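You operate a simulated robot arm through the tools that you are given. There is no shell and no other tool.

The job below is to be done with a simulated robot arm. You get a single attempt, and the scene is never put back.

Task
Put things in order on the top of the side bench. At the end: the silver bracket from the top of the side bench stands where the silver short gauge block stood; the gold tall brass ring stands where the silver bracket stood; the black square plug from the top of the side bench stands where the gold tall brass ring stood; the silver short gauge block stands on top of the brown carton; whatever was shut is shut again. Leave all else as you found it, and nothing knocked over.

Only the result counts: the job must be done as asked and must still hold three seconds after the hand-in. Knocking over, shifting, dropping, spilling or breaking anything else fails it.

Robot
A 6-joint arm with a two-finger parallel gripper, fixed in place. Base frame: the origin is on the floor under the middle of its stand, x ahead of it, y to its left, z up; the work surface is at about z = 780. Units: mm, degrees, N and s.
With the tool pointing down near the work surface it reaches from about 320 to 740 mm from the base axis. Its first joint turns from -66.0 to 66.0 degrees. Payload 2.45 kg.
The TCP is the grasp point between the finger pads, 24 mm short of the fingertips. In the tool frame z runs along the fingers and y along their closing line. Largest opening 68 mm; finger width 17, thickness 10; the body of the gripper, 40 by 70 mm, starts 41 mm behind the TCP.
Orientation is that of the tool frame in the base frame, as [roll, pitch, yaw] about the fixed x, y, z axes, in that order (R = Rz(yaw) Ry(pitch) Rx(roll)). With the fingers straight down and closing along the base's y, the tool's x points along the base's -x, its y along +y and its z along -z.

Tools
- The arm moves only by the tool step_arm. Its argument "deltas" is a list of rows, each a list of 7 numbers: the shift along the tool's x, y, z in cm, then the turn, a rotation vector about the tool's x, y, z in degrees, then the gripper command, from -1 (fully open) to 1 (shut), values between in proportion. In form: [[x, y, z, rx, ry, rz, gripper], ...]. A call has 1 to 20 rows; each row shifts and turns the commanded pose from where the row before left it, along the tool's axes as they then stand. Each row takes 0.2 s and may step no farther than 50 mm and 8.6 degrees from the row before; otherwise, or with a gripper value out of range, the whole call is refused. Where a pose cannot be reached the arm comes as near as it can. A force on the tool above 40 N (or 10 N above the force at the start of the call, whichever is more), or a blocked arm, ends the call early, and 0.2 s more pass. Each finger travels about 108 mm/s and halts on what it meets, pressing with about 31 N; the grip force reading is that of the motor and also rises with nothing between the fingers. The clock runs only during rows and for 0.2 s after the last one: add rows that do not move to give the fingers time. It gives the time, the measured TCP pose, the force on the tool (base axes), the opening and the grip force at its end, in the units of the frame above (readings bear some noise), with the torque about the TCP (base axes, N m) and any sound that the robot's microphone picked up.
- Cameras (640 x 400 px; columns grow to the right, rows downward): "scene" is fixed at [166.1, 430.1, 1438.7]; the picture's right is [-0.67, -0.74, 0.00], its down [-0.59, 0.53, -0.60] and it looks along [0.45, -0.41, -0.80] (base axes); focal length 323 px, centre (320, 200). "wrist" rides on the gripper at [84, 11, -75] in the tool frame; the picture's right is [-0.13, 0.99, 0.00], its down [-0.60, -0.08, -0.79] and it looks along [-0.79, -0.10, 0.61] (tool axes); focal length 251 px, centre (320, 200).
- get_image(camera): a new picture of that camera. No time passes.
- pixel_to_xyz(camera, pixels): for up to 12 pixels [column, row] of the newest picture of that camera ("zoom" is the newest enlarged one), the place [x, y, z] in the base frame of the surface seen there, good to about 2 mm. No time passes.
- inspect(camera, box): a new picture of the part [left, top, right, bottom] of that camera's present view, enlarged. No time passes.
- hand_in(): hands the job in; it is judged then, once.

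Leave the gripper open and the arm clear of the work at the hand-in unless told otherwise.

The tools are called after ">>>" as a command line: name --pt "numbers of a row" for each row, then --argument value for the rest, lists and objects as JSON in quotes. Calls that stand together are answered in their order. step_arm: Moves the arm, as the interface text tells. Its arguments: {"type":"object","properties":{"deltas":{"type":"array","items":{"type":"array","items":{"type":"number"}}}},"required":["deltas"]} The other tools are called the same way: get_image (camera) takes a picture; pixel_to_xyz (camera, pixels) gives the place of the surface under pixels of a picture; inspect (camera, box) takes an enlarged picture of a part of a camera's view; hand_in () hands the job in.

At the start:

```text
time: 0.0
tool_pos: [403.0, 141.9, 1110.3]
tcp_rot: [180.0, 0.0, -180.0]
wrist_force: [-0.4, -0.2, 0.4]
moment: [0.02, -0.03, -0.01]
gripper_width: 68.1
grasp_force: 0.0
```

scene: 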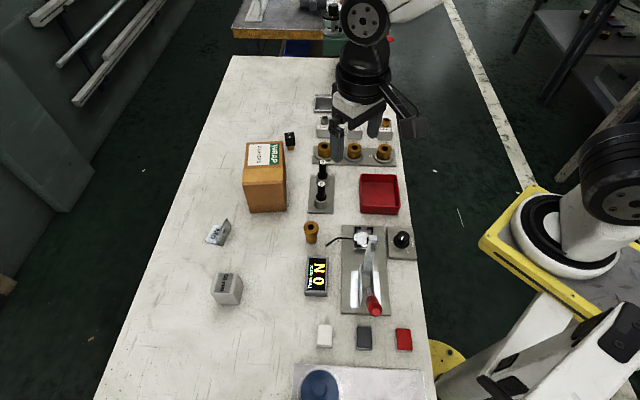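
wrist: 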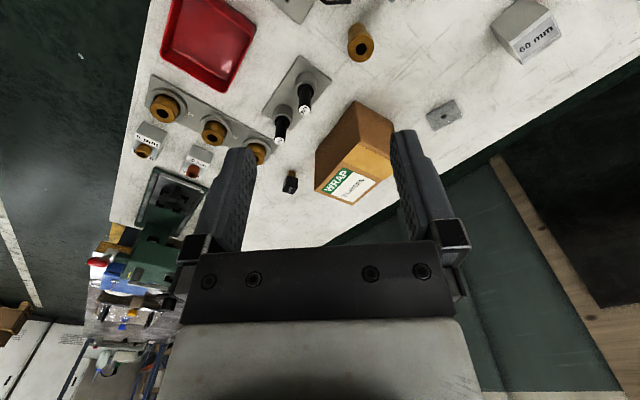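

I see a side bench with a brown carton, a bracket (about 218,232), a gauge block (227,288), a brass ring (311,232) and a black plug (290,140). I'll look at these more closely.

>>> inspect --camera "scene" --box '[180, 120, 340, 220]'

>>> inspect --camera "scene" --box '[180, 210, 340, 310]'

>>> inspect --camera "scene" --box '[290, 80, 450, 180]'

>>> inspect --camera "scene" --box '[290, 210, 450, 310]'

```text
4.00 times, centred on (260, 170) of scene
```

zoom: 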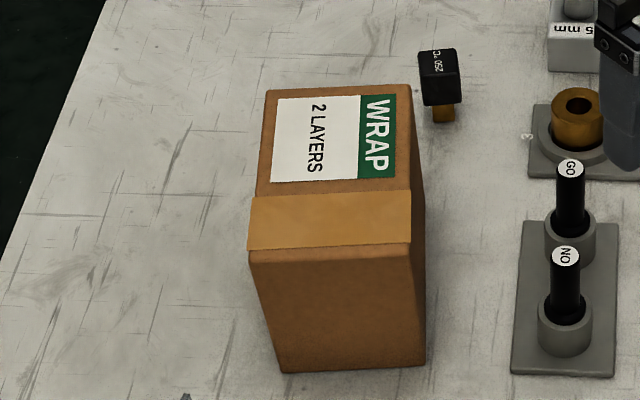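

```text
4.00 times, centred on (260, 260) of scene
```

zoom: 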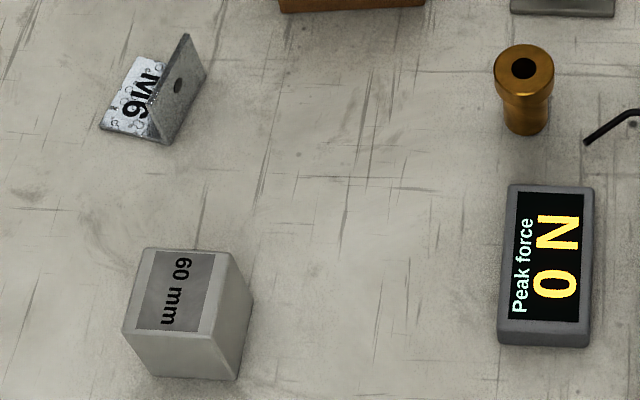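

```text
4.00 times, centred on (370, 130) of scene
```

zoom: 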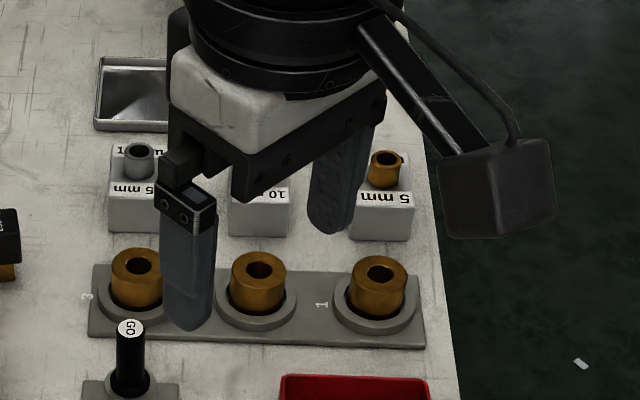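

```text
4.00 times, centred on (370, 260) of scene
```

zoom: 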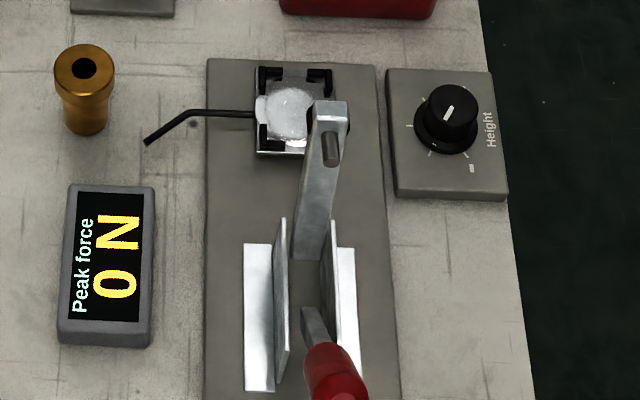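

I'll measure the positions on the scene picture of the items and the bench.

>>> pixel_to_xyz --camera "scene" --pixels '[[218, 232], [227, 280], [311, 228], [290, 136], [265, 155], [265, 178], [265, 195], [200, 200], [311, 244], [291, 149], [215, 239], [228, 226]]'

>>> get_image --camera "wrist"

>>> inspect --camera "wrist" --box '[240, 0, 560, 200]'

```text
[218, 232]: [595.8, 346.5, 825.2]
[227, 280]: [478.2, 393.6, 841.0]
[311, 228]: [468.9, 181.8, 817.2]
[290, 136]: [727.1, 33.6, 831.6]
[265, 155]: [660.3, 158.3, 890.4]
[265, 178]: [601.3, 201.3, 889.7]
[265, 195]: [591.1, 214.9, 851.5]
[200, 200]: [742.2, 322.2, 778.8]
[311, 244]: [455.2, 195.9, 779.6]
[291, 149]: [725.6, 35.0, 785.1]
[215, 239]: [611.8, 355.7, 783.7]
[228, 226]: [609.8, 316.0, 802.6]
```

```text
taken
```

wrist: 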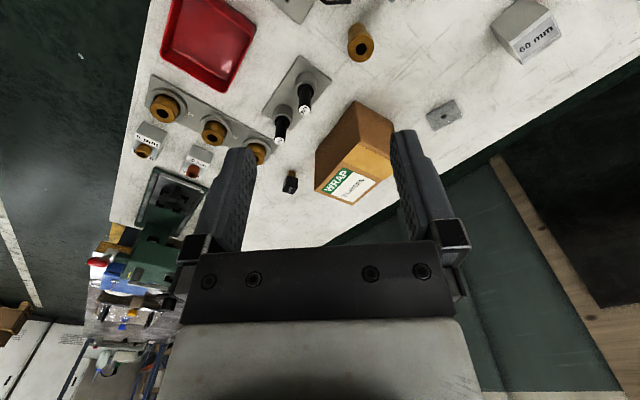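

```text
2.00 times, centred on (400, 100) of wrist
```

zoom: 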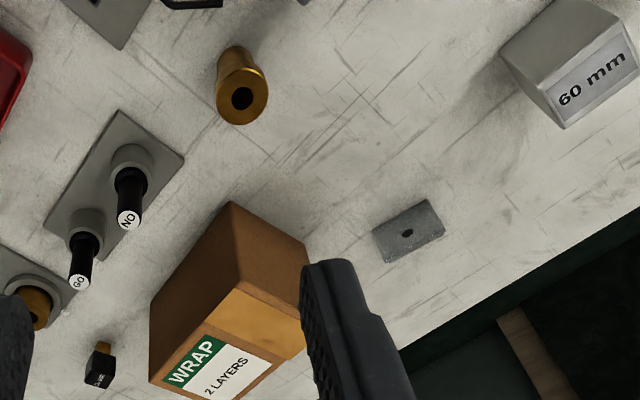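

The gauge block (labelled 60 mm) is near (478,394). I'll enlarge the block and the bracket and measure their corners.

>>> inspect --camera "scene" --box '[192, 205, 256, 245]'

>>> inspect --camera "scene" --box '[196, 266, 260, 306]'

```text
10.00 times, centred on (224, 225) of scene
```

zoom: 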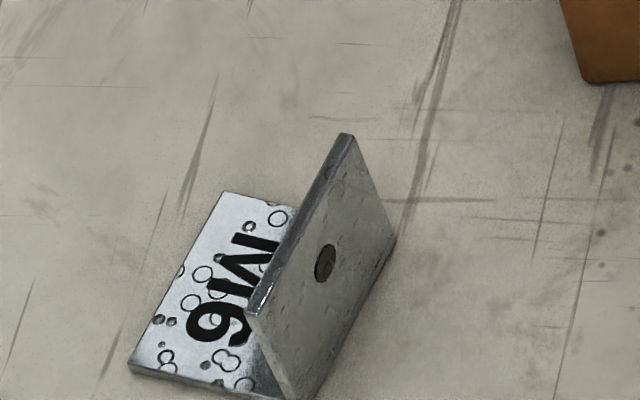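

```text
10.00 times, centred on (228, 286) of scene
```

zoom: 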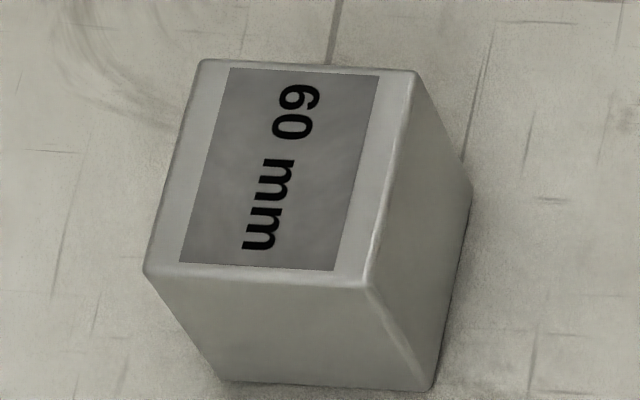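

Newest zoom is the block. I'll query its top corners just inside the edges: (206,64), (410,74), (362,280), (150,270), and side/bottom points.

>>> pixel_to_xyz --camera "zoom" --pixels '[[207, 66], [408, 76], [361, 276], [153, 268], [280, 170], [300, 340], [420, 230], [225, 378], [430, 385], [468, 190], [300, 66], [255, 276]]'

```text
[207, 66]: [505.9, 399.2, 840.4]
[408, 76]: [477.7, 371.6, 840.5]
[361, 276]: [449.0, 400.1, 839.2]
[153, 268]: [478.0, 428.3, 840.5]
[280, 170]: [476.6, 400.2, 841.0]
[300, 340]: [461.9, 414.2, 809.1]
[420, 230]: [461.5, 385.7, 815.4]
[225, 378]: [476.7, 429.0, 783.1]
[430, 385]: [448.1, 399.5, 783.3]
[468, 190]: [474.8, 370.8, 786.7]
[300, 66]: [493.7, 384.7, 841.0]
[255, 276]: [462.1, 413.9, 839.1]
```

Block: centre about (477.5, 399.8), turned 45°, about 42 mm square, 60 mm high. Now I'll measure the bracket.

>>> inspect --camera "scene" --box '[192, 209, 256, 249]'

>>> pixel_to_xyz --camera "zoom" --pixels '[[226, 158], [134, 320], [200, 270], [345, 98], [252, 268], [258, 262], [340, 106], [390, 205], [300, 350], [355, 170], [290, 290], [365, 130]]'

```text
10.00 times, centred on (224, 229) of scene
```

zoom: 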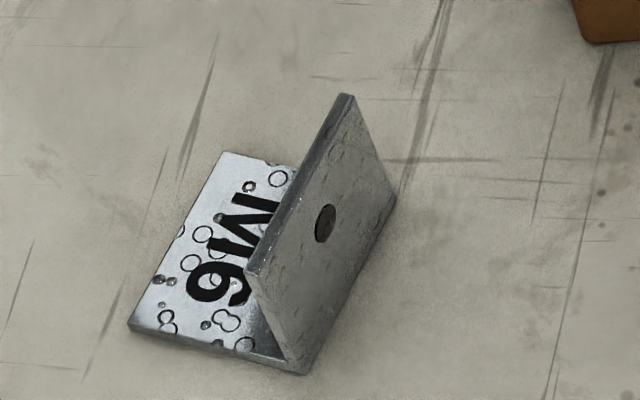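

```text
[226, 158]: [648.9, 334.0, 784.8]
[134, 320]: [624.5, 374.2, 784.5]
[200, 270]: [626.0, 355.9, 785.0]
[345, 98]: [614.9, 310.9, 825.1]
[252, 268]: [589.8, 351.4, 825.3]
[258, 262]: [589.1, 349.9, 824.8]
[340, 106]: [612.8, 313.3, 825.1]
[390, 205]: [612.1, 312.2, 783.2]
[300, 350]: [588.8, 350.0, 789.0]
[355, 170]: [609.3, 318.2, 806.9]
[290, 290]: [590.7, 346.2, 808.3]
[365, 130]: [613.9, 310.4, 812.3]
```

Bracket footprint: corners ≈ (614,310), (649,334), (624,374), (588.5,351.5); the 45 mm upright plate is on the near side. Next, the ring and the plug.

>>> inspect --camera "scene" --box '[279, 212, 343, 252]'

>>> pixel_to_xyz --camera "zoom" --pixels '[[320, 105], [263, 160], [378, 160], [320, 225], [320, 165], [320, 260], [320, 300], [275, 240], [372, 240], [320, 320], [320, 205], [320, 100]]'

>>> inspect --camera "scene" --box '[258, 120, 322, 160]'

```text
10.00 times, centred on (311, 232) of scene
```

zoom: 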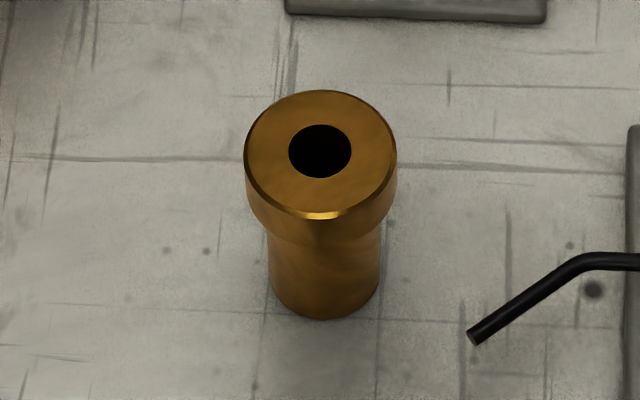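

```text
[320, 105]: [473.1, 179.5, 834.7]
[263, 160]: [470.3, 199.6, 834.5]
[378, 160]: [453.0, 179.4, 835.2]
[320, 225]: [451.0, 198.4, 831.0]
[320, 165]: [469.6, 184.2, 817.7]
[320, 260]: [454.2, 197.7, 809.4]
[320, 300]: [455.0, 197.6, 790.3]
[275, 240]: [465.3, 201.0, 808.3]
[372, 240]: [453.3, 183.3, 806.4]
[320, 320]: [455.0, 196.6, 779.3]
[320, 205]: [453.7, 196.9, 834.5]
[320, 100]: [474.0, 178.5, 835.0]
```

```text
10.00 times, centred on (290, 140) of scene
```

zoom: 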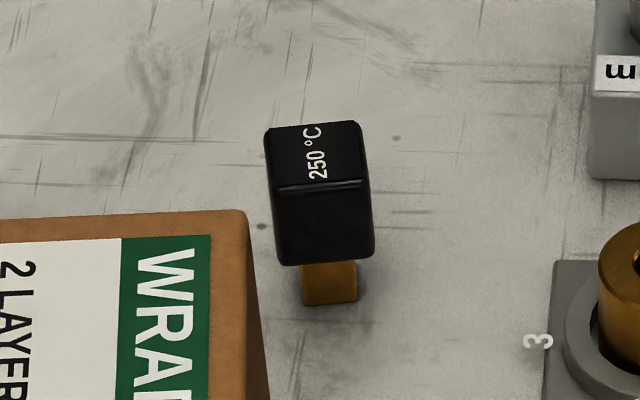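

Ring: centre about (463, 188.5), top at z 835, head about 35 mm wide, body about 25 mm. Now I'll measure the plug, which is the newest zoom.

>>> pixel_to_xyz --camera "zoom" --pixels '[[272, 132], [358, 126], [365, 178], [280, 188], [315, 155], [325, 225], [290, 255], [368, 250], [330, 280], [308, 300], [352, 300], [330, 310]]'

>>> inspect --camera "scene" --box '[225, 125, 305, 175]'

>>> pixel_to_xyz --camera "scene" --pixels '[[248, 144], [283, 142], [286, 182], [245, 186], [249, 210], [285, 210], [250, 160], [280, 160], [265, 186], [284, 175], [265, 205], [264, 145]]'

```text
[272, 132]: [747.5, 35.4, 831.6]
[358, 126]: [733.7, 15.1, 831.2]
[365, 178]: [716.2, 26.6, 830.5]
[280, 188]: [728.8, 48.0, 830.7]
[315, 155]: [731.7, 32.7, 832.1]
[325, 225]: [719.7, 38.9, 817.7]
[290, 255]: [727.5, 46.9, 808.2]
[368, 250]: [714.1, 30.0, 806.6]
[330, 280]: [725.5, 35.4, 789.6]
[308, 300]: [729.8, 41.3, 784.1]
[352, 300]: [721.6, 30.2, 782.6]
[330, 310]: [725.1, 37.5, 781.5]
```

```text
8.00 times, centred on (265, 150) of scene
```

zoom: 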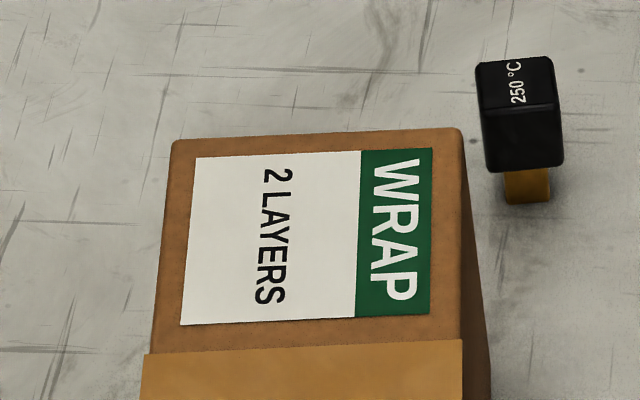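

```text
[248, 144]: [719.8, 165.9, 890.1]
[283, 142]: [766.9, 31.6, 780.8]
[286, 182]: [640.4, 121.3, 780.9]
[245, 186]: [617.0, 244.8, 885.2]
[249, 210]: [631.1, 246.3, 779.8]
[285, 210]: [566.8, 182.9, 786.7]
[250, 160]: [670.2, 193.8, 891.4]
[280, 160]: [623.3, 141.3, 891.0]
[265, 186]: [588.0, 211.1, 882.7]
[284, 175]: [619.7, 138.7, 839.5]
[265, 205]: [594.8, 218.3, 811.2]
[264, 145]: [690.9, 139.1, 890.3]
```

I'll enlarge the carton and get its corners, since the block must go on its top and the plug stands near it.

>>> inspect --camera "scene" --box '[223, 130, 319, 190]'

>>> pixel_to_xyz --camera "zoom" --pixels '[[155, 92], [387, 82], [395, 260], [125, 270], [270, 85], [140, 190], [392, 170], [395, 300], [125, 330], [260, 300], [260, 330], [270, 190]]'

```text
6.67 times, centred on (271, 160) of scene
```

zoom: 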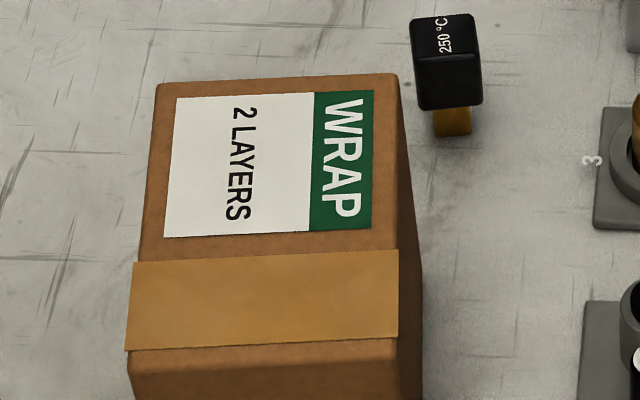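

```text
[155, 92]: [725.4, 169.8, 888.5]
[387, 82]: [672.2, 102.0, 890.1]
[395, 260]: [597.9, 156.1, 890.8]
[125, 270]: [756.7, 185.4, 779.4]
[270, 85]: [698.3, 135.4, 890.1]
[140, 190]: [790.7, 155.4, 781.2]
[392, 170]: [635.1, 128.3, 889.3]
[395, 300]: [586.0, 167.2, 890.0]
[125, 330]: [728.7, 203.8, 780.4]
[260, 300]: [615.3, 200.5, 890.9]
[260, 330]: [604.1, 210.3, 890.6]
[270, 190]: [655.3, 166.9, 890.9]
```

The carton top is at z≈890 with corners ≈ (674,100), (727,170), (575,176), (628,246), so its centre is ≈ (651,172). The plug is centred ≈ (731,31). Nothing on the tops looks shut except the sealed carton, which stays shut. First I'll move above the gauge block with the gripper open, then turn 45° to line up with its faces.

>>> step_arm --pt "-0.931 3.224 1.875 0 0 0 -1" --pt "-0.931 3.224 1.875 0 0 0 -1" --pt "-0.931 3.224 1.875 0 0 0 -1" --pt "-0.931 3.224 1.875 0 0 0 -1" --pt "-0.931 3.224 1.875 0 0 0 -1" --pt "-0.931 3.224 1.875 0 0 0 -1" --pt "-0.931 3.224 1.875 0 0 0 -1" --pt "-0.931 3.224 1.875 0 0 0 -1" --pt "0 0 0 0 0 -7.5 -1" --pt "0 0 0 0 0 -7.5 -1" --pt "0 0 0 0 0 -7.5 -1" --pt "0 0 0 0 0 -7.5 -1" --pt "0 0 0 0 0 -7.5 -1" --pt "0 0 0 0 0 -7.5 -1" --pt "0 0 0 0 0 0 -1"

>>> get_image --camera "wrist"

>>> get_image --camera "scene"

```text
time: 3.2
tool_pos: [478.0, 399.5, 960.5]
tcp_rot: [180.0, 0.0, -134.9]
wrist_force: [0.2, -0.5, -0.4]
moment: [0.03, -0.01, 0.0]
gripper_width: 67.9
grasp_force: 0.0
```

```text
taken
```

wrist: 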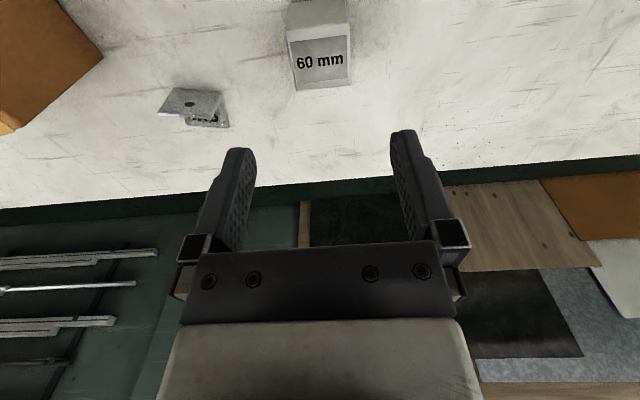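

```text
taken
```

scene: 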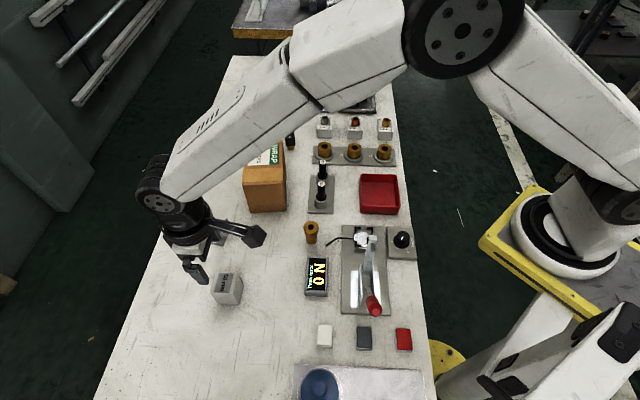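

The pose matches (478, 399.5, 960.5, yaw −135). In the wrist view the block is centred at about (322,45) between the fingers. I'll check its position from this camera too.

>>> inspect --camera "wrist" --box '[240, 0, 400, 100]'

>>> pixel_to_xyz --camera "wrist" --pixels '[[290, 40], [347, 34], [297, 86], [350, 80], [322, 45], [320, 84], [191, 90], [165, 110], [222, 98], [226, 122], [192, 122], [205, 110]]'

```text
4.00 times, centred on (320, 50) of wrist
```

zoom: 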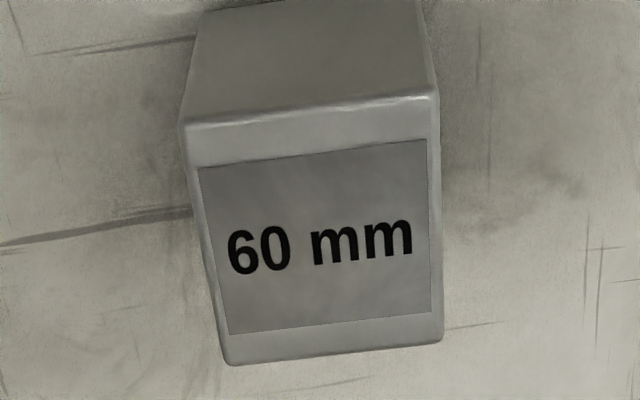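

```text
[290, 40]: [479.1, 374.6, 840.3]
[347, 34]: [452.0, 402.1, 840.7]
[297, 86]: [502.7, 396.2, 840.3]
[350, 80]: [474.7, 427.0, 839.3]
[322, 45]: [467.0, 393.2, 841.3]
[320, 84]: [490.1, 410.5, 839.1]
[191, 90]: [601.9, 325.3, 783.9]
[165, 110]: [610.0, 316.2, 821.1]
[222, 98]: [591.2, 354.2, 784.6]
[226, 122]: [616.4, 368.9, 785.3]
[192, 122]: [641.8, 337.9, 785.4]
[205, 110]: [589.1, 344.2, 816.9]
```

Both cameras agree: the block centre is ≈ (477.5, 400). I'll lower by 146 mm to z≈814 with the fingers open, then close.

>>> step_arm --pt "0 0 3 0 0 0 -1" --pt "0 0 3 0 0 0 -1" --pt "0 0 3 0 0 0 -1" --pt "0 0 2.5 0 0 0 -1" --pt "0 0 2 0 0 0 -1" --pt "0 0 1.15 0 0 0 -1" --pt "0 0 0 0 0 0 -1"

```text
time: 4.8
tool_pos: [477.4, 398.9, 812.7]
tcp_rot: [-180.0, -0.1, -135.0]
wrist_force: [1.0, 0.1, -0.1]
moment: [-0.02, 0.0, 0.01]
gripper_width: 67.8
grasp_force: 0.2
```

I'm at z≈813 with no contact force. Now I'll close the fingers on the block.

>>> step_arm --pt "0 0 0 0 0 0 1" --pt "0 0 0 0 0 0 1" --pt "0 0 0 0 0 0 1" --pt "0 0 0 0 0 0 1"

>>> get_image --camera "wrist"

```text
time: 5.8
tool_pos: [476.9, 397.6, 813.3]
tcp_rot: [-180.0, 0.0, -135.1]
wrist_force: [-0.4, 0.0, -0.9]
moment: [0.04, 0.01, -0.01]
gripper_width: 44.9
grasp_force: 30.9
```

```text
taken
```

wrist: 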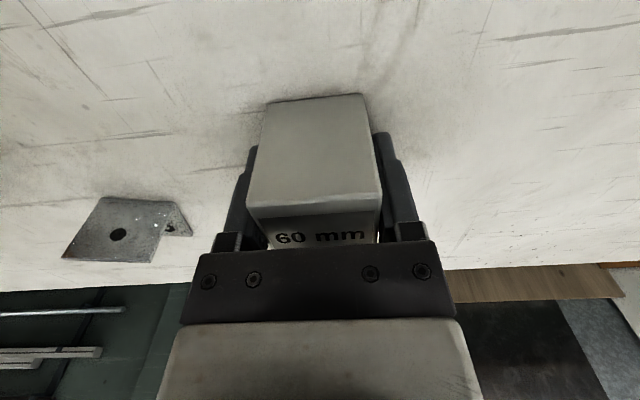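

The width is 44.9 mm with grip force 30.9, so the block is held. I'll lift slowly and check the force and the picture.

>>> step_arm --pt "0 0 -0.5 0 0 0 1" --pt "0 0 -1 0 0 0 1" --pt "0 0 -2 0 0 0 1" --pt "0 0 -3 0 0 0 1" --pt "0 0 -3 0 0 0 1" --pt "0 0 -3 0 0 0 1" --pt "0 0 -3 0 0 0 1" --pt "0 0 -3 0 0 0 1" --pt "0 0 0 0 0 0 1"

>>> get_image --camera "wrist"

```text
time: 7.8
tool_pos: [477.2, 399.4, 998.2]
tcp_rot: [180.0, 0.0, -134.9]
wrist_force: [0.2, -0.4, -3.2]
moment: [0.02, -0.01, -0.02]
gripper_width: 44.4
grasp_force: 30.9
```

```text
taken
```

wrist: 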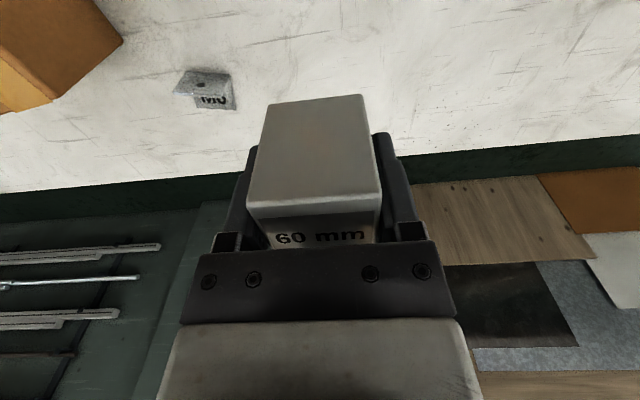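

The block is held (about 3 N of weight, and the bottom face still level with the fingers). I'll move over the carton's top centre (651,173) at the same height.

>>> step_arm --pt "0.465 -3.537 0 0 0 0 1" --pt "0.465 -3.537 0 0 0 0 1" --pt "0.465 -3.537 0 0 0 0 1" --pt "0.465 -3.537 0 0 0 0 1" --pt "0.465 -3.537 0 0 0 0 1" --pt "0.465 -3.537 0 0 0 0 1" --pt "0.465 -3.537 0 0 0 0 1" --pt "0.465 -3.537 0 0 0 0 1" --pt "0 0 0 0 0 0 1" --pt "0 0 0 0 0 0 1"

>>> get_image --camera "scene"

>>> get_image --camera "wrist"

```text
time: 10.0
tool_pos: [652.2, 171.9, 997.2]
tcp_rot: [179.9, -0.1, -134.9]
wrist_force: [-1.0, 0.4, -3.0]
moment: [0.01, -0.01, -0.01]
gripper_width: 45.0
grasp_force: 31.0
```

```text
taken
```

scene: 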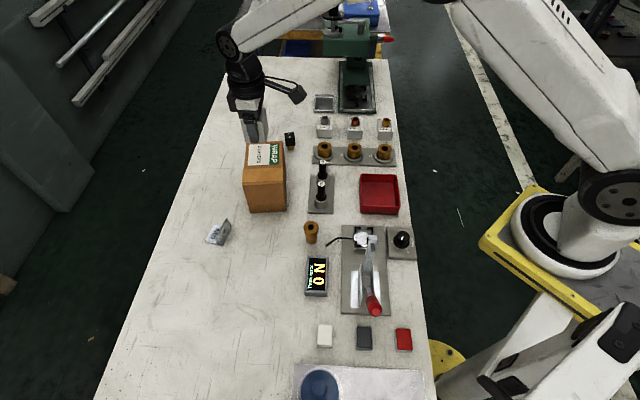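

```text
taken
```

wrist: 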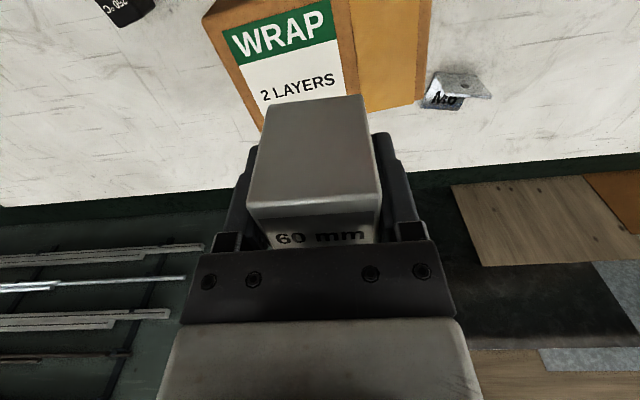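

The block is over the carton. I'll check the carton's top edges once more from the wrist camera to confirm the centre.

>>> pixel_to_xyz --camera "wrist" --pixels '[[208, 16], [258, 118], [424, 95], [425, 5], [330, 30], [370, 105], [340, 5], [235, 70], [423, 50], [427, 50]]'

>>> pixel_to_xyz --camera "scene" --pixels '[[249, 145], [281, 143], [283, 179], [244, 181], [255, 180], [275, 178], [283, 170], [283, 160]]'

```text
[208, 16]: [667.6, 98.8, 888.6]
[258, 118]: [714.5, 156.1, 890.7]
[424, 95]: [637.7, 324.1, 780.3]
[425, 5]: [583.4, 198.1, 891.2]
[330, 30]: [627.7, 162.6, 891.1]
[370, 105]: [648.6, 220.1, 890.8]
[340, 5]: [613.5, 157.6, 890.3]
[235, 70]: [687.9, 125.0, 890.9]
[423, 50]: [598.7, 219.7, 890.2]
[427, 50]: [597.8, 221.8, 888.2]
```

```text
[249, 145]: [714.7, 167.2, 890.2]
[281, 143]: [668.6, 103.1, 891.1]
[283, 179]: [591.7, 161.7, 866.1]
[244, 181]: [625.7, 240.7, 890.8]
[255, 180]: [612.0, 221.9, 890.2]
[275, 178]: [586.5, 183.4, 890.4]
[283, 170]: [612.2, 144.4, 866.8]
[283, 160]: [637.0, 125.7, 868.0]
```

The carton centre is confirmed within a few mm. I'll lower 66 mm toward the carton top; contact is expected at TCP z≈924.

>>> step_arm --pt "0 0 2 0 0 0 1" --pt "0 0 2 0 0 0 1" --pt "0 0 1.5 0 0 0 1" --pt "0 0 0.8 0 0 0 1" --pt "0 0 0.3 0 0 0 1" --pt "0 0 0 0 0 0 1"

>>> get_image --camera "scene"

>>> inspect --camera "scene" --box '[215, 100, 311, 160]'

```text
time: 11.4
tool_pos: [650.0, 172.3, 932.0]
tcp_rot: [180.0, 0.0, -135.0]
wrist_force: [0.1, -0.2, -2.3]
moment: [0.06, 0.0, 0.0]
gripper_width: 44.6
grasp_force: 30.9
```

```text
taken
```

scene: 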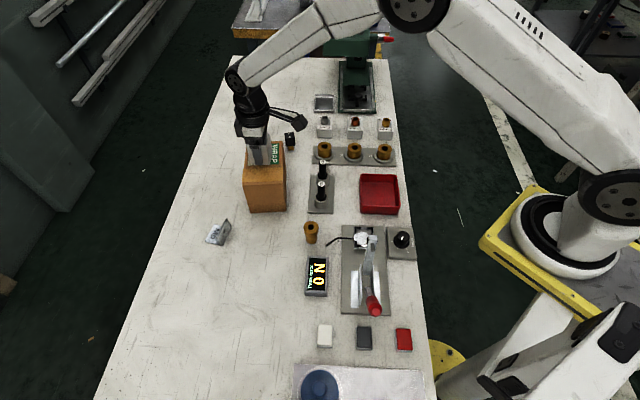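

```text
6.67 times, centred on (263, 130) of scene
```

zoom: 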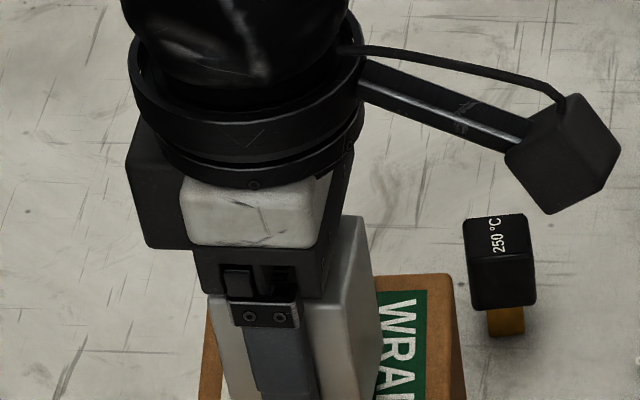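

No contact yet at z 932. I'll go down in small steps to feel the carton top.

>>> step_arm --pt "0 0 0.2 0 0 0 1" --pt "0 0 0.2 0 0 0 1" --pt "0 0 0.15 0 0 0 1" --pt "0 0 0 0 0 0 1"

```text
time: 12.4
tool_pos: [650.8, 172.8, 926.9]
tcp_rot: [-180.0, 0.1, -135.0]
wrist_force: [-0.6, -0.9, -3.3]
moment: [-0.03, -0.03, 0.01]
gripper_width: 45.1
grasp_force: 31.0
```

The force is still only the block's weight. I'll keep going in 1 mm steps.

>>> step_arm --pt "0 0 0.1 0 0 0 1" --pt "0 0 0.1 0 0 0 1" --pt "0 0 0 0 0 0 1"

```text
time: 13.2
tool_pos: [650.7, 172.9, 925.1]
tcp_rot: [179.9, 0.0, -135.1]
wrist_force: [-0.4, 0.7, -2.7]
moment: [0.02, 0.01, -0.01]
gripper_width: 45.1
grasp_force: 31.0
```

>>> step_arm --pt "0 0 0.1 0 0 0 1" --pt "0 0 0 0 0 0 1"

```text
time: 13.8
tool_pos: [651.7, 172.5, 922.9]
tcp_rot: [-179.9, 0.0, -135.0]
wrist_force: [-0.7, 0.6, -2.9]
moment: [-0.02, 0.0, -0.01]
gripper_width: 45.2
grasp_force: 31.1
```

>>> step_arm --pt "0 0 0.1 0 0 0 1" --pt "0 0 0 0 0 0 1"

```text
time: 14.4
tool_pos: [651.1, 172.6, 922.9]
tcp_rot: [-179.9, -0.1, -135.0]
wrist_force: [-1.4, -1.5, 3.3]
moment: [-0.05, 0.19, 0.04]
gripper_width: 45.1
grasp_force: 31.3
```

The force went from −3 to +3.3 N, so the block rests on the carton. I'll release.

>>> step_arm --pt "0 0 0 0 0 0 -0.5" --pt "0 0 0 0 0 0 -0.7" --pt "0 0 0 0 0 0 -1" --pt "0 0 0 0 0 0 -1"

>>> get_image --camera "wrist"

```text
time: 15.4
tool_pos: [651.4, 171.6, 924.2]
tcp_rot: [-179.9, 0.0, -135.0]
wrist_force: [-0.3, 0.3, 0.2]
moment: [0.0, -0.01, -0.01]
gripper_width: 67.7
grasp_force: 0.0
```

```text
taken
```

wrist: 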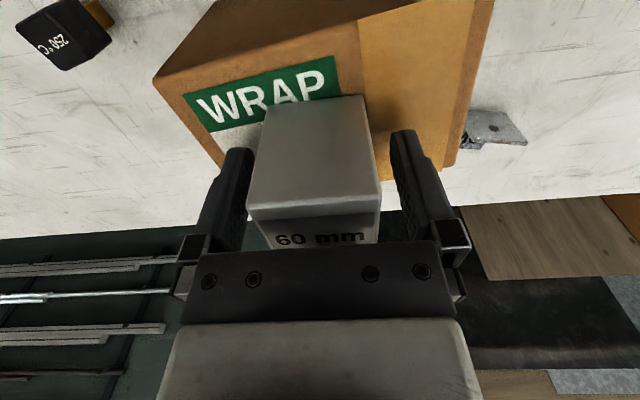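

The block is released and stands on the carton. I'll rise straight up slowly at first.

>>> step_arm --pt "0 0 -1 0 0 0 -1" --pt "0 0 -2 0 0 0 -1" --pt "0 0 -3 0 0 0 -1" --pt "0 0 -3 0 0 0 -1" --pt "0 0 -3 0 0 0 -1" --pt "0 0 0 0 0 0 -1"

>>> get_image --camera "scene"

>>> get_image --camera "wrist"

```text
time: 16.8
tool_pos: [650.8, 172.4, 1042.4]
tcp_rot: [-180.0, 0.0, -135.0]
wrist_force: [1.3, 0.1, -0.1]
moment: [-0.01, 0.01, 0.01]
gripper_width: 68.0
grasp_force: 0.0
```

```text
taken
```

scene: 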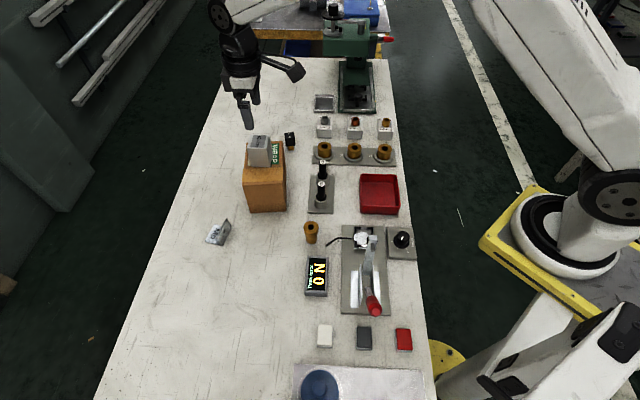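

```text
taken
```

wrist: 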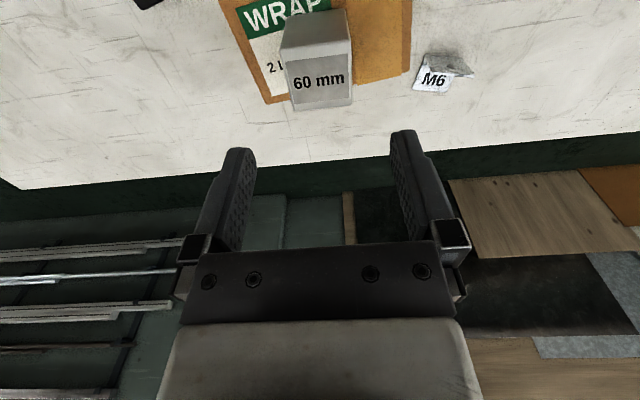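

The block stands upright on the carton. Next is the bracket: I'll move above its upright plate (603.4, 332) and turn so the fingers close across the plate's thickness (yaw ≈ 122°). That also keeps the wrist camera away from the carton.

>>> step_arm --pt "-1.587 2.927 0 0 0 0 -1" --pt "-1.587 2.927 0 0 0 0 -1" --pt "-1.587 2.927 0 0 0 0 -1" --pt "-1.587 2.927 0 0 0 0 -1" --pt "-1.587 2.927 0 0 0 0 -1" --pt "0 0 0 0 0 7.93 -1" --pt "0 0 0 0 0 7.93 -1" --pt "0 0 0 0 0 7.93 -1" --pt "0 0 0 0 0 7.93 -1" --pt "0 0 0 0 0 7.93 -1" --pt "0 0 0 0 0 7.93 -1" --pt "0 0 0 0 0 7.93 -1" --pt "0 0 0 0 0 7.93 -1" --pt "0 0 0 0 0 7.93 -1" --pt "0 0 0 0 0 7.93 -1" --pt "0 0 0 0 0 7.93 -1" --pt "0 0 0 0 0 7.93 -1" --pt "0 0 0 0 0 7.93 -1" --pt "0 0 0 0 0 0 -1"

>>> get_image --camera "wrist"

>>> get_image --camera "scene"

```text
time: 20.8
tool_pos: [603.4, 331.8, 1042.6]
tcp_rot: [180.0, -0.1, 121.8]
wrist_force: [0.0, -0.8, 0.1]
moment: [-0.01, -0.03, 0.0]
gripper_width: 67.7
grasp_force: 0.0
```

```text
taken
```

wrist: 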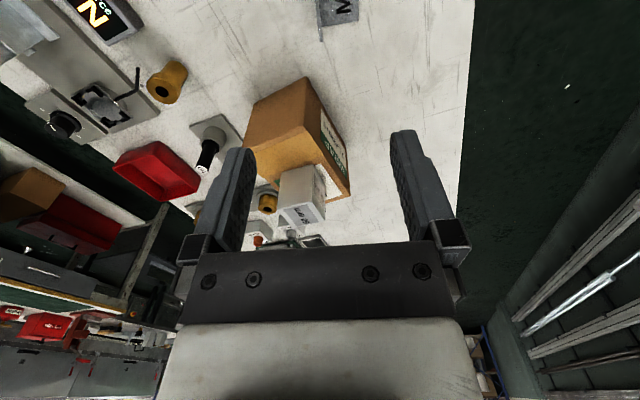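

```text
taken
```

scene: 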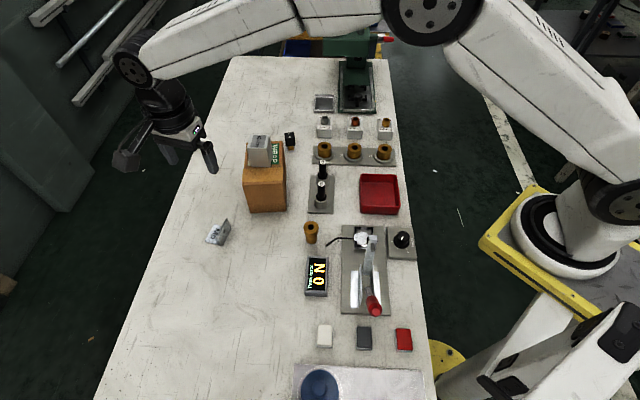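

The orientation is reached (yaw 121.8). The bracket is at the top of the wrist view at (335,10). I'll lower to about z 915 and look again.

>>> step_arm --pt "0 0 3 0 0 0 -1" --pt "0 0 3 0 0 0 -1" --pt "0 0 3 0 0 0 -1" --pt "0 0 3 0 0 0 -1" --pt "0 0 1 0 0 0 -1" --pt "0 0 0 0 0 0 -1"

>>> get_image --camera "wrist"

>>> inspect --camera "wrist" --box '[240, 0, 400, 100]'

>>> inspect --camera "scene" --box '[160, 170, 256, 230]'

```text
time: 22.2
tool_pos: [603.0, 331.4, 914.0]
tcp_rot: [-180.0, 0.0, 121.9]
wrist_force: [0.1, 0.6, 0.5]
moment: [-0.01, 0.02, 0.01]
gripper_width: 68.2
grasp_force: 0.1
```

```text
taken
```

wrist: 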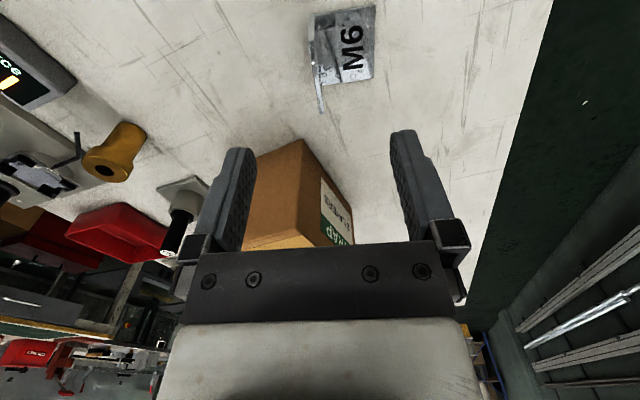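

```text
4.00 times, centred on (320, 50) of wrist
```

zoom: 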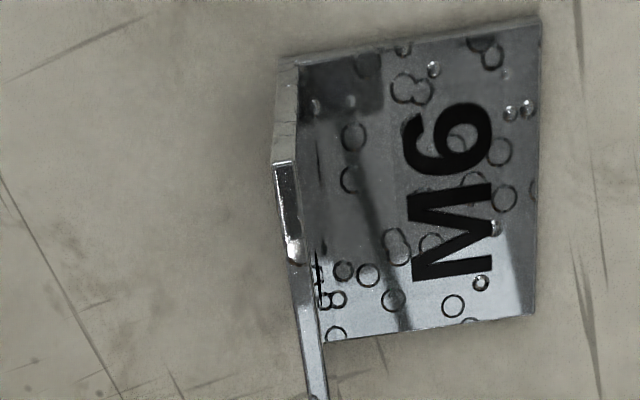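

```text
6.67 times, centred on (208, 200) of scene
```

zoom: 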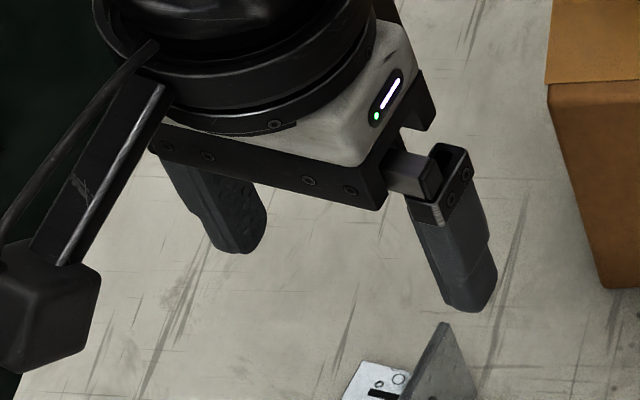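

I'll measure the plate's top edge and base corners from the wrist view: the plate top edge at (311,36), (314,64), (319,95), and base corners (373,9) and (371,75).

>>> pixel_to_xyz --camera "wrist" --pixels '[[373, 9], [371, 75], [311, 41], [313, 62], [316, 80], [319, 95], [325, 82], [345, 45], [313, 22]]'

```text
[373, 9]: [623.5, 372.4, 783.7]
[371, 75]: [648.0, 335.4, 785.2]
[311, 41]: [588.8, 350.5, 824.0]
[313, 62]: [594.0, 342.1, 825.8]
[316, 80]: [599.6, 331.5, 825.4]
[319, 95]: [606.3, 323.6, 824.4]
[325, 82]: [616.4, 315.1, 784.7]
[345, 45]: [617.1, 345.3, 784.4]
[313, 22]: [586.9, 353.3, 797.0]
```

The plate line passes within 1–2 mm of the TCP. I'll lower 100 mm to z≈814, so the fingertips are at 790, above the base flange at 785.

>>> step_arm --pt "0 0 2.5 0 0 0 -1" --pt "0 0 2.5 0 0 0 -1" --pt "0 0 2.0 0 0 0 -1" --pt "0 0 1.5 0 0 0 -1" --pt "0 0 1.0 0 0 0 -1" --pt "0 0 0.45 0 0 0 -1" --pt "0 0 0 0 0 0 -1"

>>> get_image --camera "wrist"

>>> inspect --camera "scene" --box '[172, 190, 268, 250]'

```text
time: 23.8
tool_pos: [603.7, 332.1, 812.9]
tcp_rot: [179.9, 0.0, 121.9]
wrist_force: [0.2, -0.6, 0.1]
moment: [-0.01, -0.01, -0.02]
gripper_width: 68.2
grasp_force: 0.0
```

```text
taken
```

wrist: 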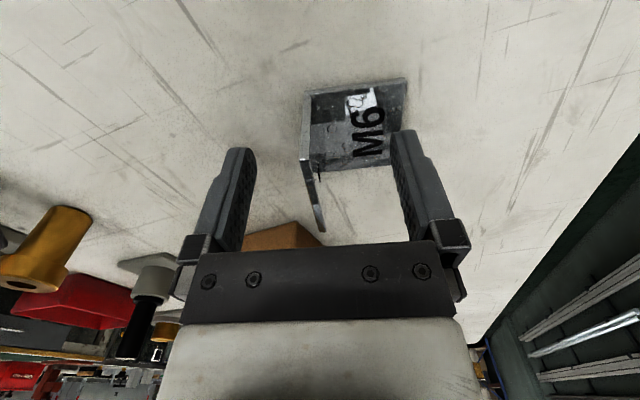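

```text
6.67 times, centred on (220, 220) of scene
```

zoom: 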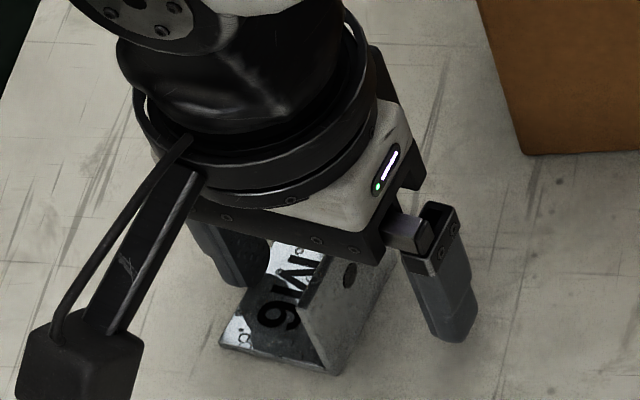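

The plate is between the fingers and there is no contact force. I'll close on it.

>>> step_arm --pt "0 0 0 0 0 0 0" --pt "0 0 0 0 0 0 0.5" --pt "0 0 0 0 0 0 1" --pt "0 0 0 0 0 0 1" --pt "0 0 0 0 0 0 1"

>>> get_image --camera "wrist"

>>> inspect --camera "scene" --box '[172, 190, 268, 250]'

```text
time: 25.0
tool_pos: [603.1, 331.9, 812.7]
tcp_rot: [-179.9, 0.0, 121.9]
wrist_force: [0.0, 0.6, 0.5]
moment: [-0.01, 0.01, 0.03]
gripper_width: 3.5
grasp_force: 27.3
```

```text
taken
```

wrist: 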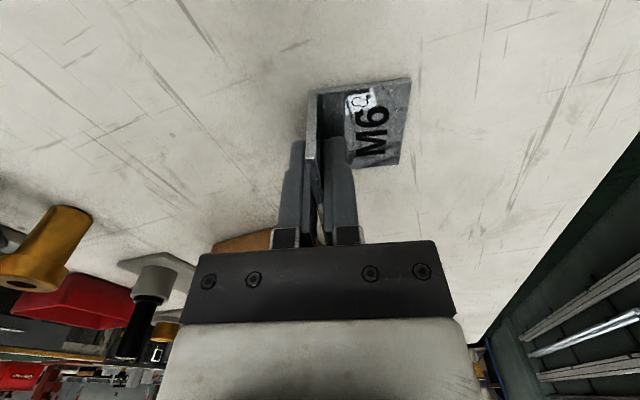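

```text
6.67 times, centred on (220, 220) of scene
```

zoom: 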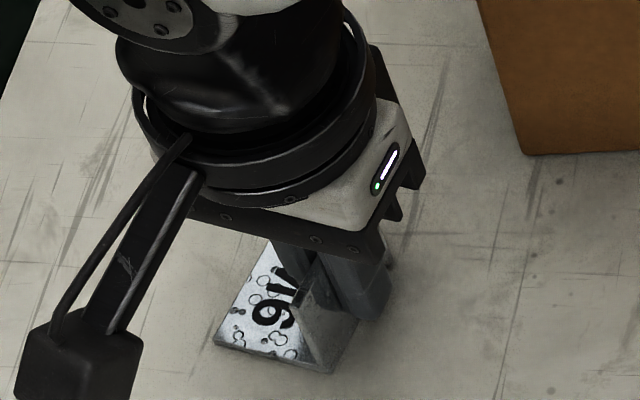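

The width is 3.5 mm, so the plate is held. I'll lift slowly.

>>> step_arm --pt "0 0 0 0 0 0 1" --pt "0 0 -0.5 0 0 0 1" --pt "0 0 -1 0 0 0 1" --pt "0 0 -2 0 0 0 1" --pt "0 0 -2.5 0 0 0 1" --pt "0 0 -2.5 0 0 0 1" --pt "0 0 -2.5 0 0 0 1" --pt "0 0 0 0 0 0 1"

>>> get_image --camera "wrist"

>>> inspect --camera "scene" --box '[150, 170, 246, 230]'

```text
time: 26.8
tool_pos: [603.6, 332.5, 922.3]
tcp_rot: [-180.0, -0.1, 121.9]
wrist_force: [0.2, -0.3, -0.5]
moment: [0.01, 0.03, 0.01]
gripper_width: 3.6
grasp_force: 27.0
```

```text
taken
```

wrist: 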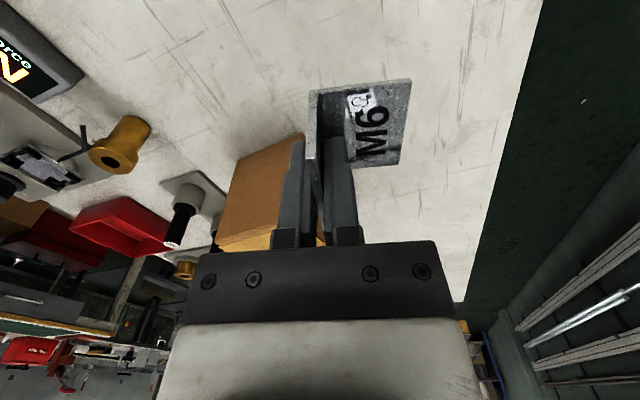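

```text
6.67 times, centred on (198, 200) of scene
```

zoom: 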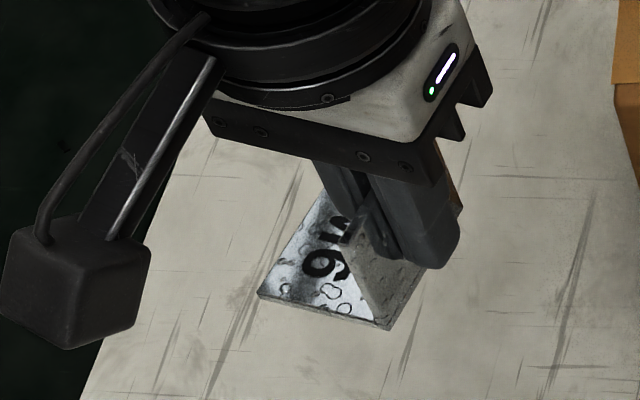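

The bracket is held level. I'll measure its corners in the hand to place it precisely: (408,82), (397,161), (312,92) and (352,160).

>>> pixel_to_xyz --camera "wrist" --pixels '[[408, 83], [397, 160], [311, 95], [316, 130], [360, 163], [365, 88], [312, 155], [318, 185]]'

```text
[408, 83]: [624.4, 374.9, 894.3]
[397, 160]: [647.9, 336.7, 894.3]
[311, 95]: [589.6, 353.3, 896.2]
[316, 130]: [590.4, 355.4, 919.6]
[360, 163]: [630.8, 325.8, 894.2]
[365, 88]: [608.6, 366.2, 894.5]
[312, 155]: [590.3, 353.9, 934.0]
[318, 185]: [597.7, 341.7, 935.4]
```

The bracket's footprint centre is offset (15.8, 11.5) mm from the TCP. To centre the footprint at the block's old place (477.5, 399.8), the TCP must go to (461.7, 388.3). I'll move there at the same height.

>>> step_arm --pt "2.04 -1.517 0 0 0 0 1" --pt "2.04 -1.517 0 0 0 0 1" --pt "2.04 -1.517 0 0 0 0 1" --pt "2.04 -1.517 0 0 0 0 1" --pt "2.04 -1.517 0 0 0 0 1" --pt "2.04 -1.517 0 0 0 0 1" --pt "0 0 0 0 0 0 1"

>>> get_image --camera "wrist"

>>> get_image --camera "scene"

```text
time: 28.4
tool_pos: [460.1, 387.8, 922.7]
tcp_rot: [-179.9, 0.0, 121.9]
wrist_force: [0.3, 0.1, -1.2]
moment: [-0.02, 0.01, 0.01]
gripper_width: 3.4
grasp_force: 27.7
```

```text
taken
```

wrist: 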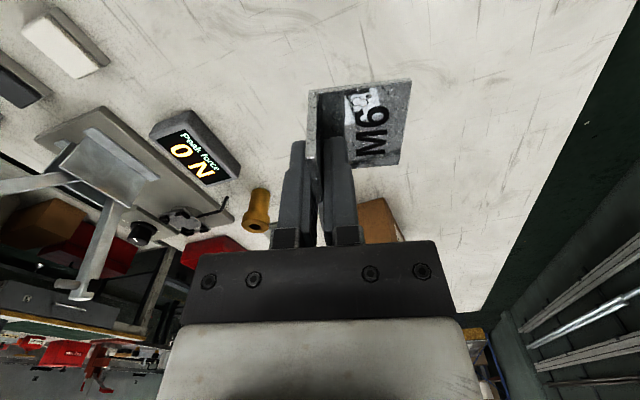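

```text
taken
```

scene: 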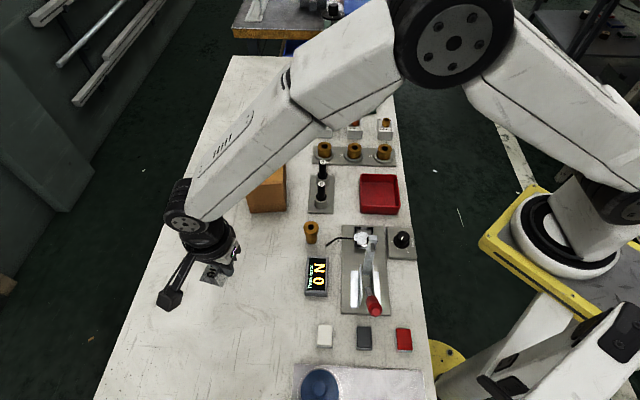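

I'm above the spot. I'll lower 106 mm, then feel for the bench in small steps.

>>> step_arm --pt "0 0 2.5 0 0 0 1" --pt "0 0 2.5 0 0 0 1" --pt "0 0 2.5 0 0 0 1" --pt "0 0 1.8 0 0 0 1" --pt "0 0 0.9 0 0 0 1" --pt "0 0 0.4 0 0 0 1" --pt "0 0 0.1 0 0 0 1" --pt "0 0 0 0 0 0 1"

```text
time: 30.2
tool_pos: [462.1, 387.2, 816.7]
tcp_rot: [180.0, 0.0, 121.9]
wrist_force: [0.4, -0.5, -0.9]
moment: [0.01, 0.02, -0.02]
gripper_width: 3.4
grasp_force: 27.1
```

>>> step_arm --pt "0 0 0.1 0 0 0 1" --pt "0 0 0.1 0 0 0 1" --pt "0 0 0 0 0 0 1"

```text
time: 31.0
tool_pos: [460.7, 387.8, 814.5]
tcp_rot: [-180.0, 0.0, 121.9]
wrist_force: [0.3, -0.2, -1.1]
moment: [-0.02, 0.0, 0.02]
gripper_width: 3.8
grasp_force: 27.5
```

The force still shows only weight (−1.1 N). One more millimetre.

>>> step_arm --pt "0 0 0.1 0 0 0 1" --pt "0 0 0 0 0 0 1"

```text
time: 31.6
tool_pos: [461.4, 387.9, 814.1]
tcp_rot: [179.9, 0.0, 121.9]
wrist_force: [0.1, 0.7, -1.3]
moment: [0.02, 0.01, -0.05]
gripper_width: 3.6
grasp_force: 27.5
```

>>> step_arm --pt "0 0 0.07 0 0 0 1" --pt "0 0 0 0 0 0 1"

>>> inspect --camera "scene" --box '[172, 250, 268, 310]'

```text
time: 32.2
tool_pos: [461.9, 387.3, 813.3]
tcp_rot: [180.0, 0.0, 122.0]
wrist_force: [-2.7, -3.2, 8.3]
moment: [-0.06, -0.04, 0.0]
gripper_width: 3.5
grasp_force: 27.5
```

```text
6.67 times, centred on (220, 280) of scene
```

zoom: 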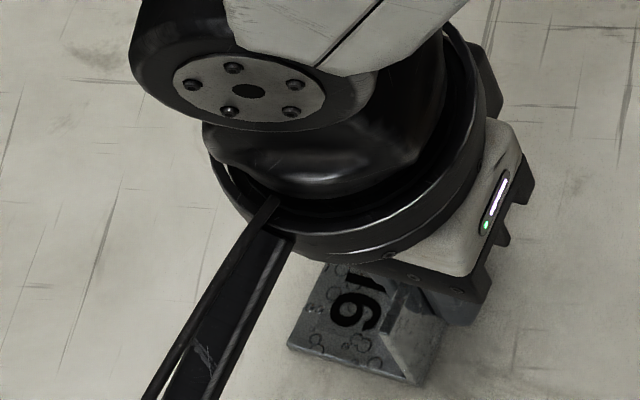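

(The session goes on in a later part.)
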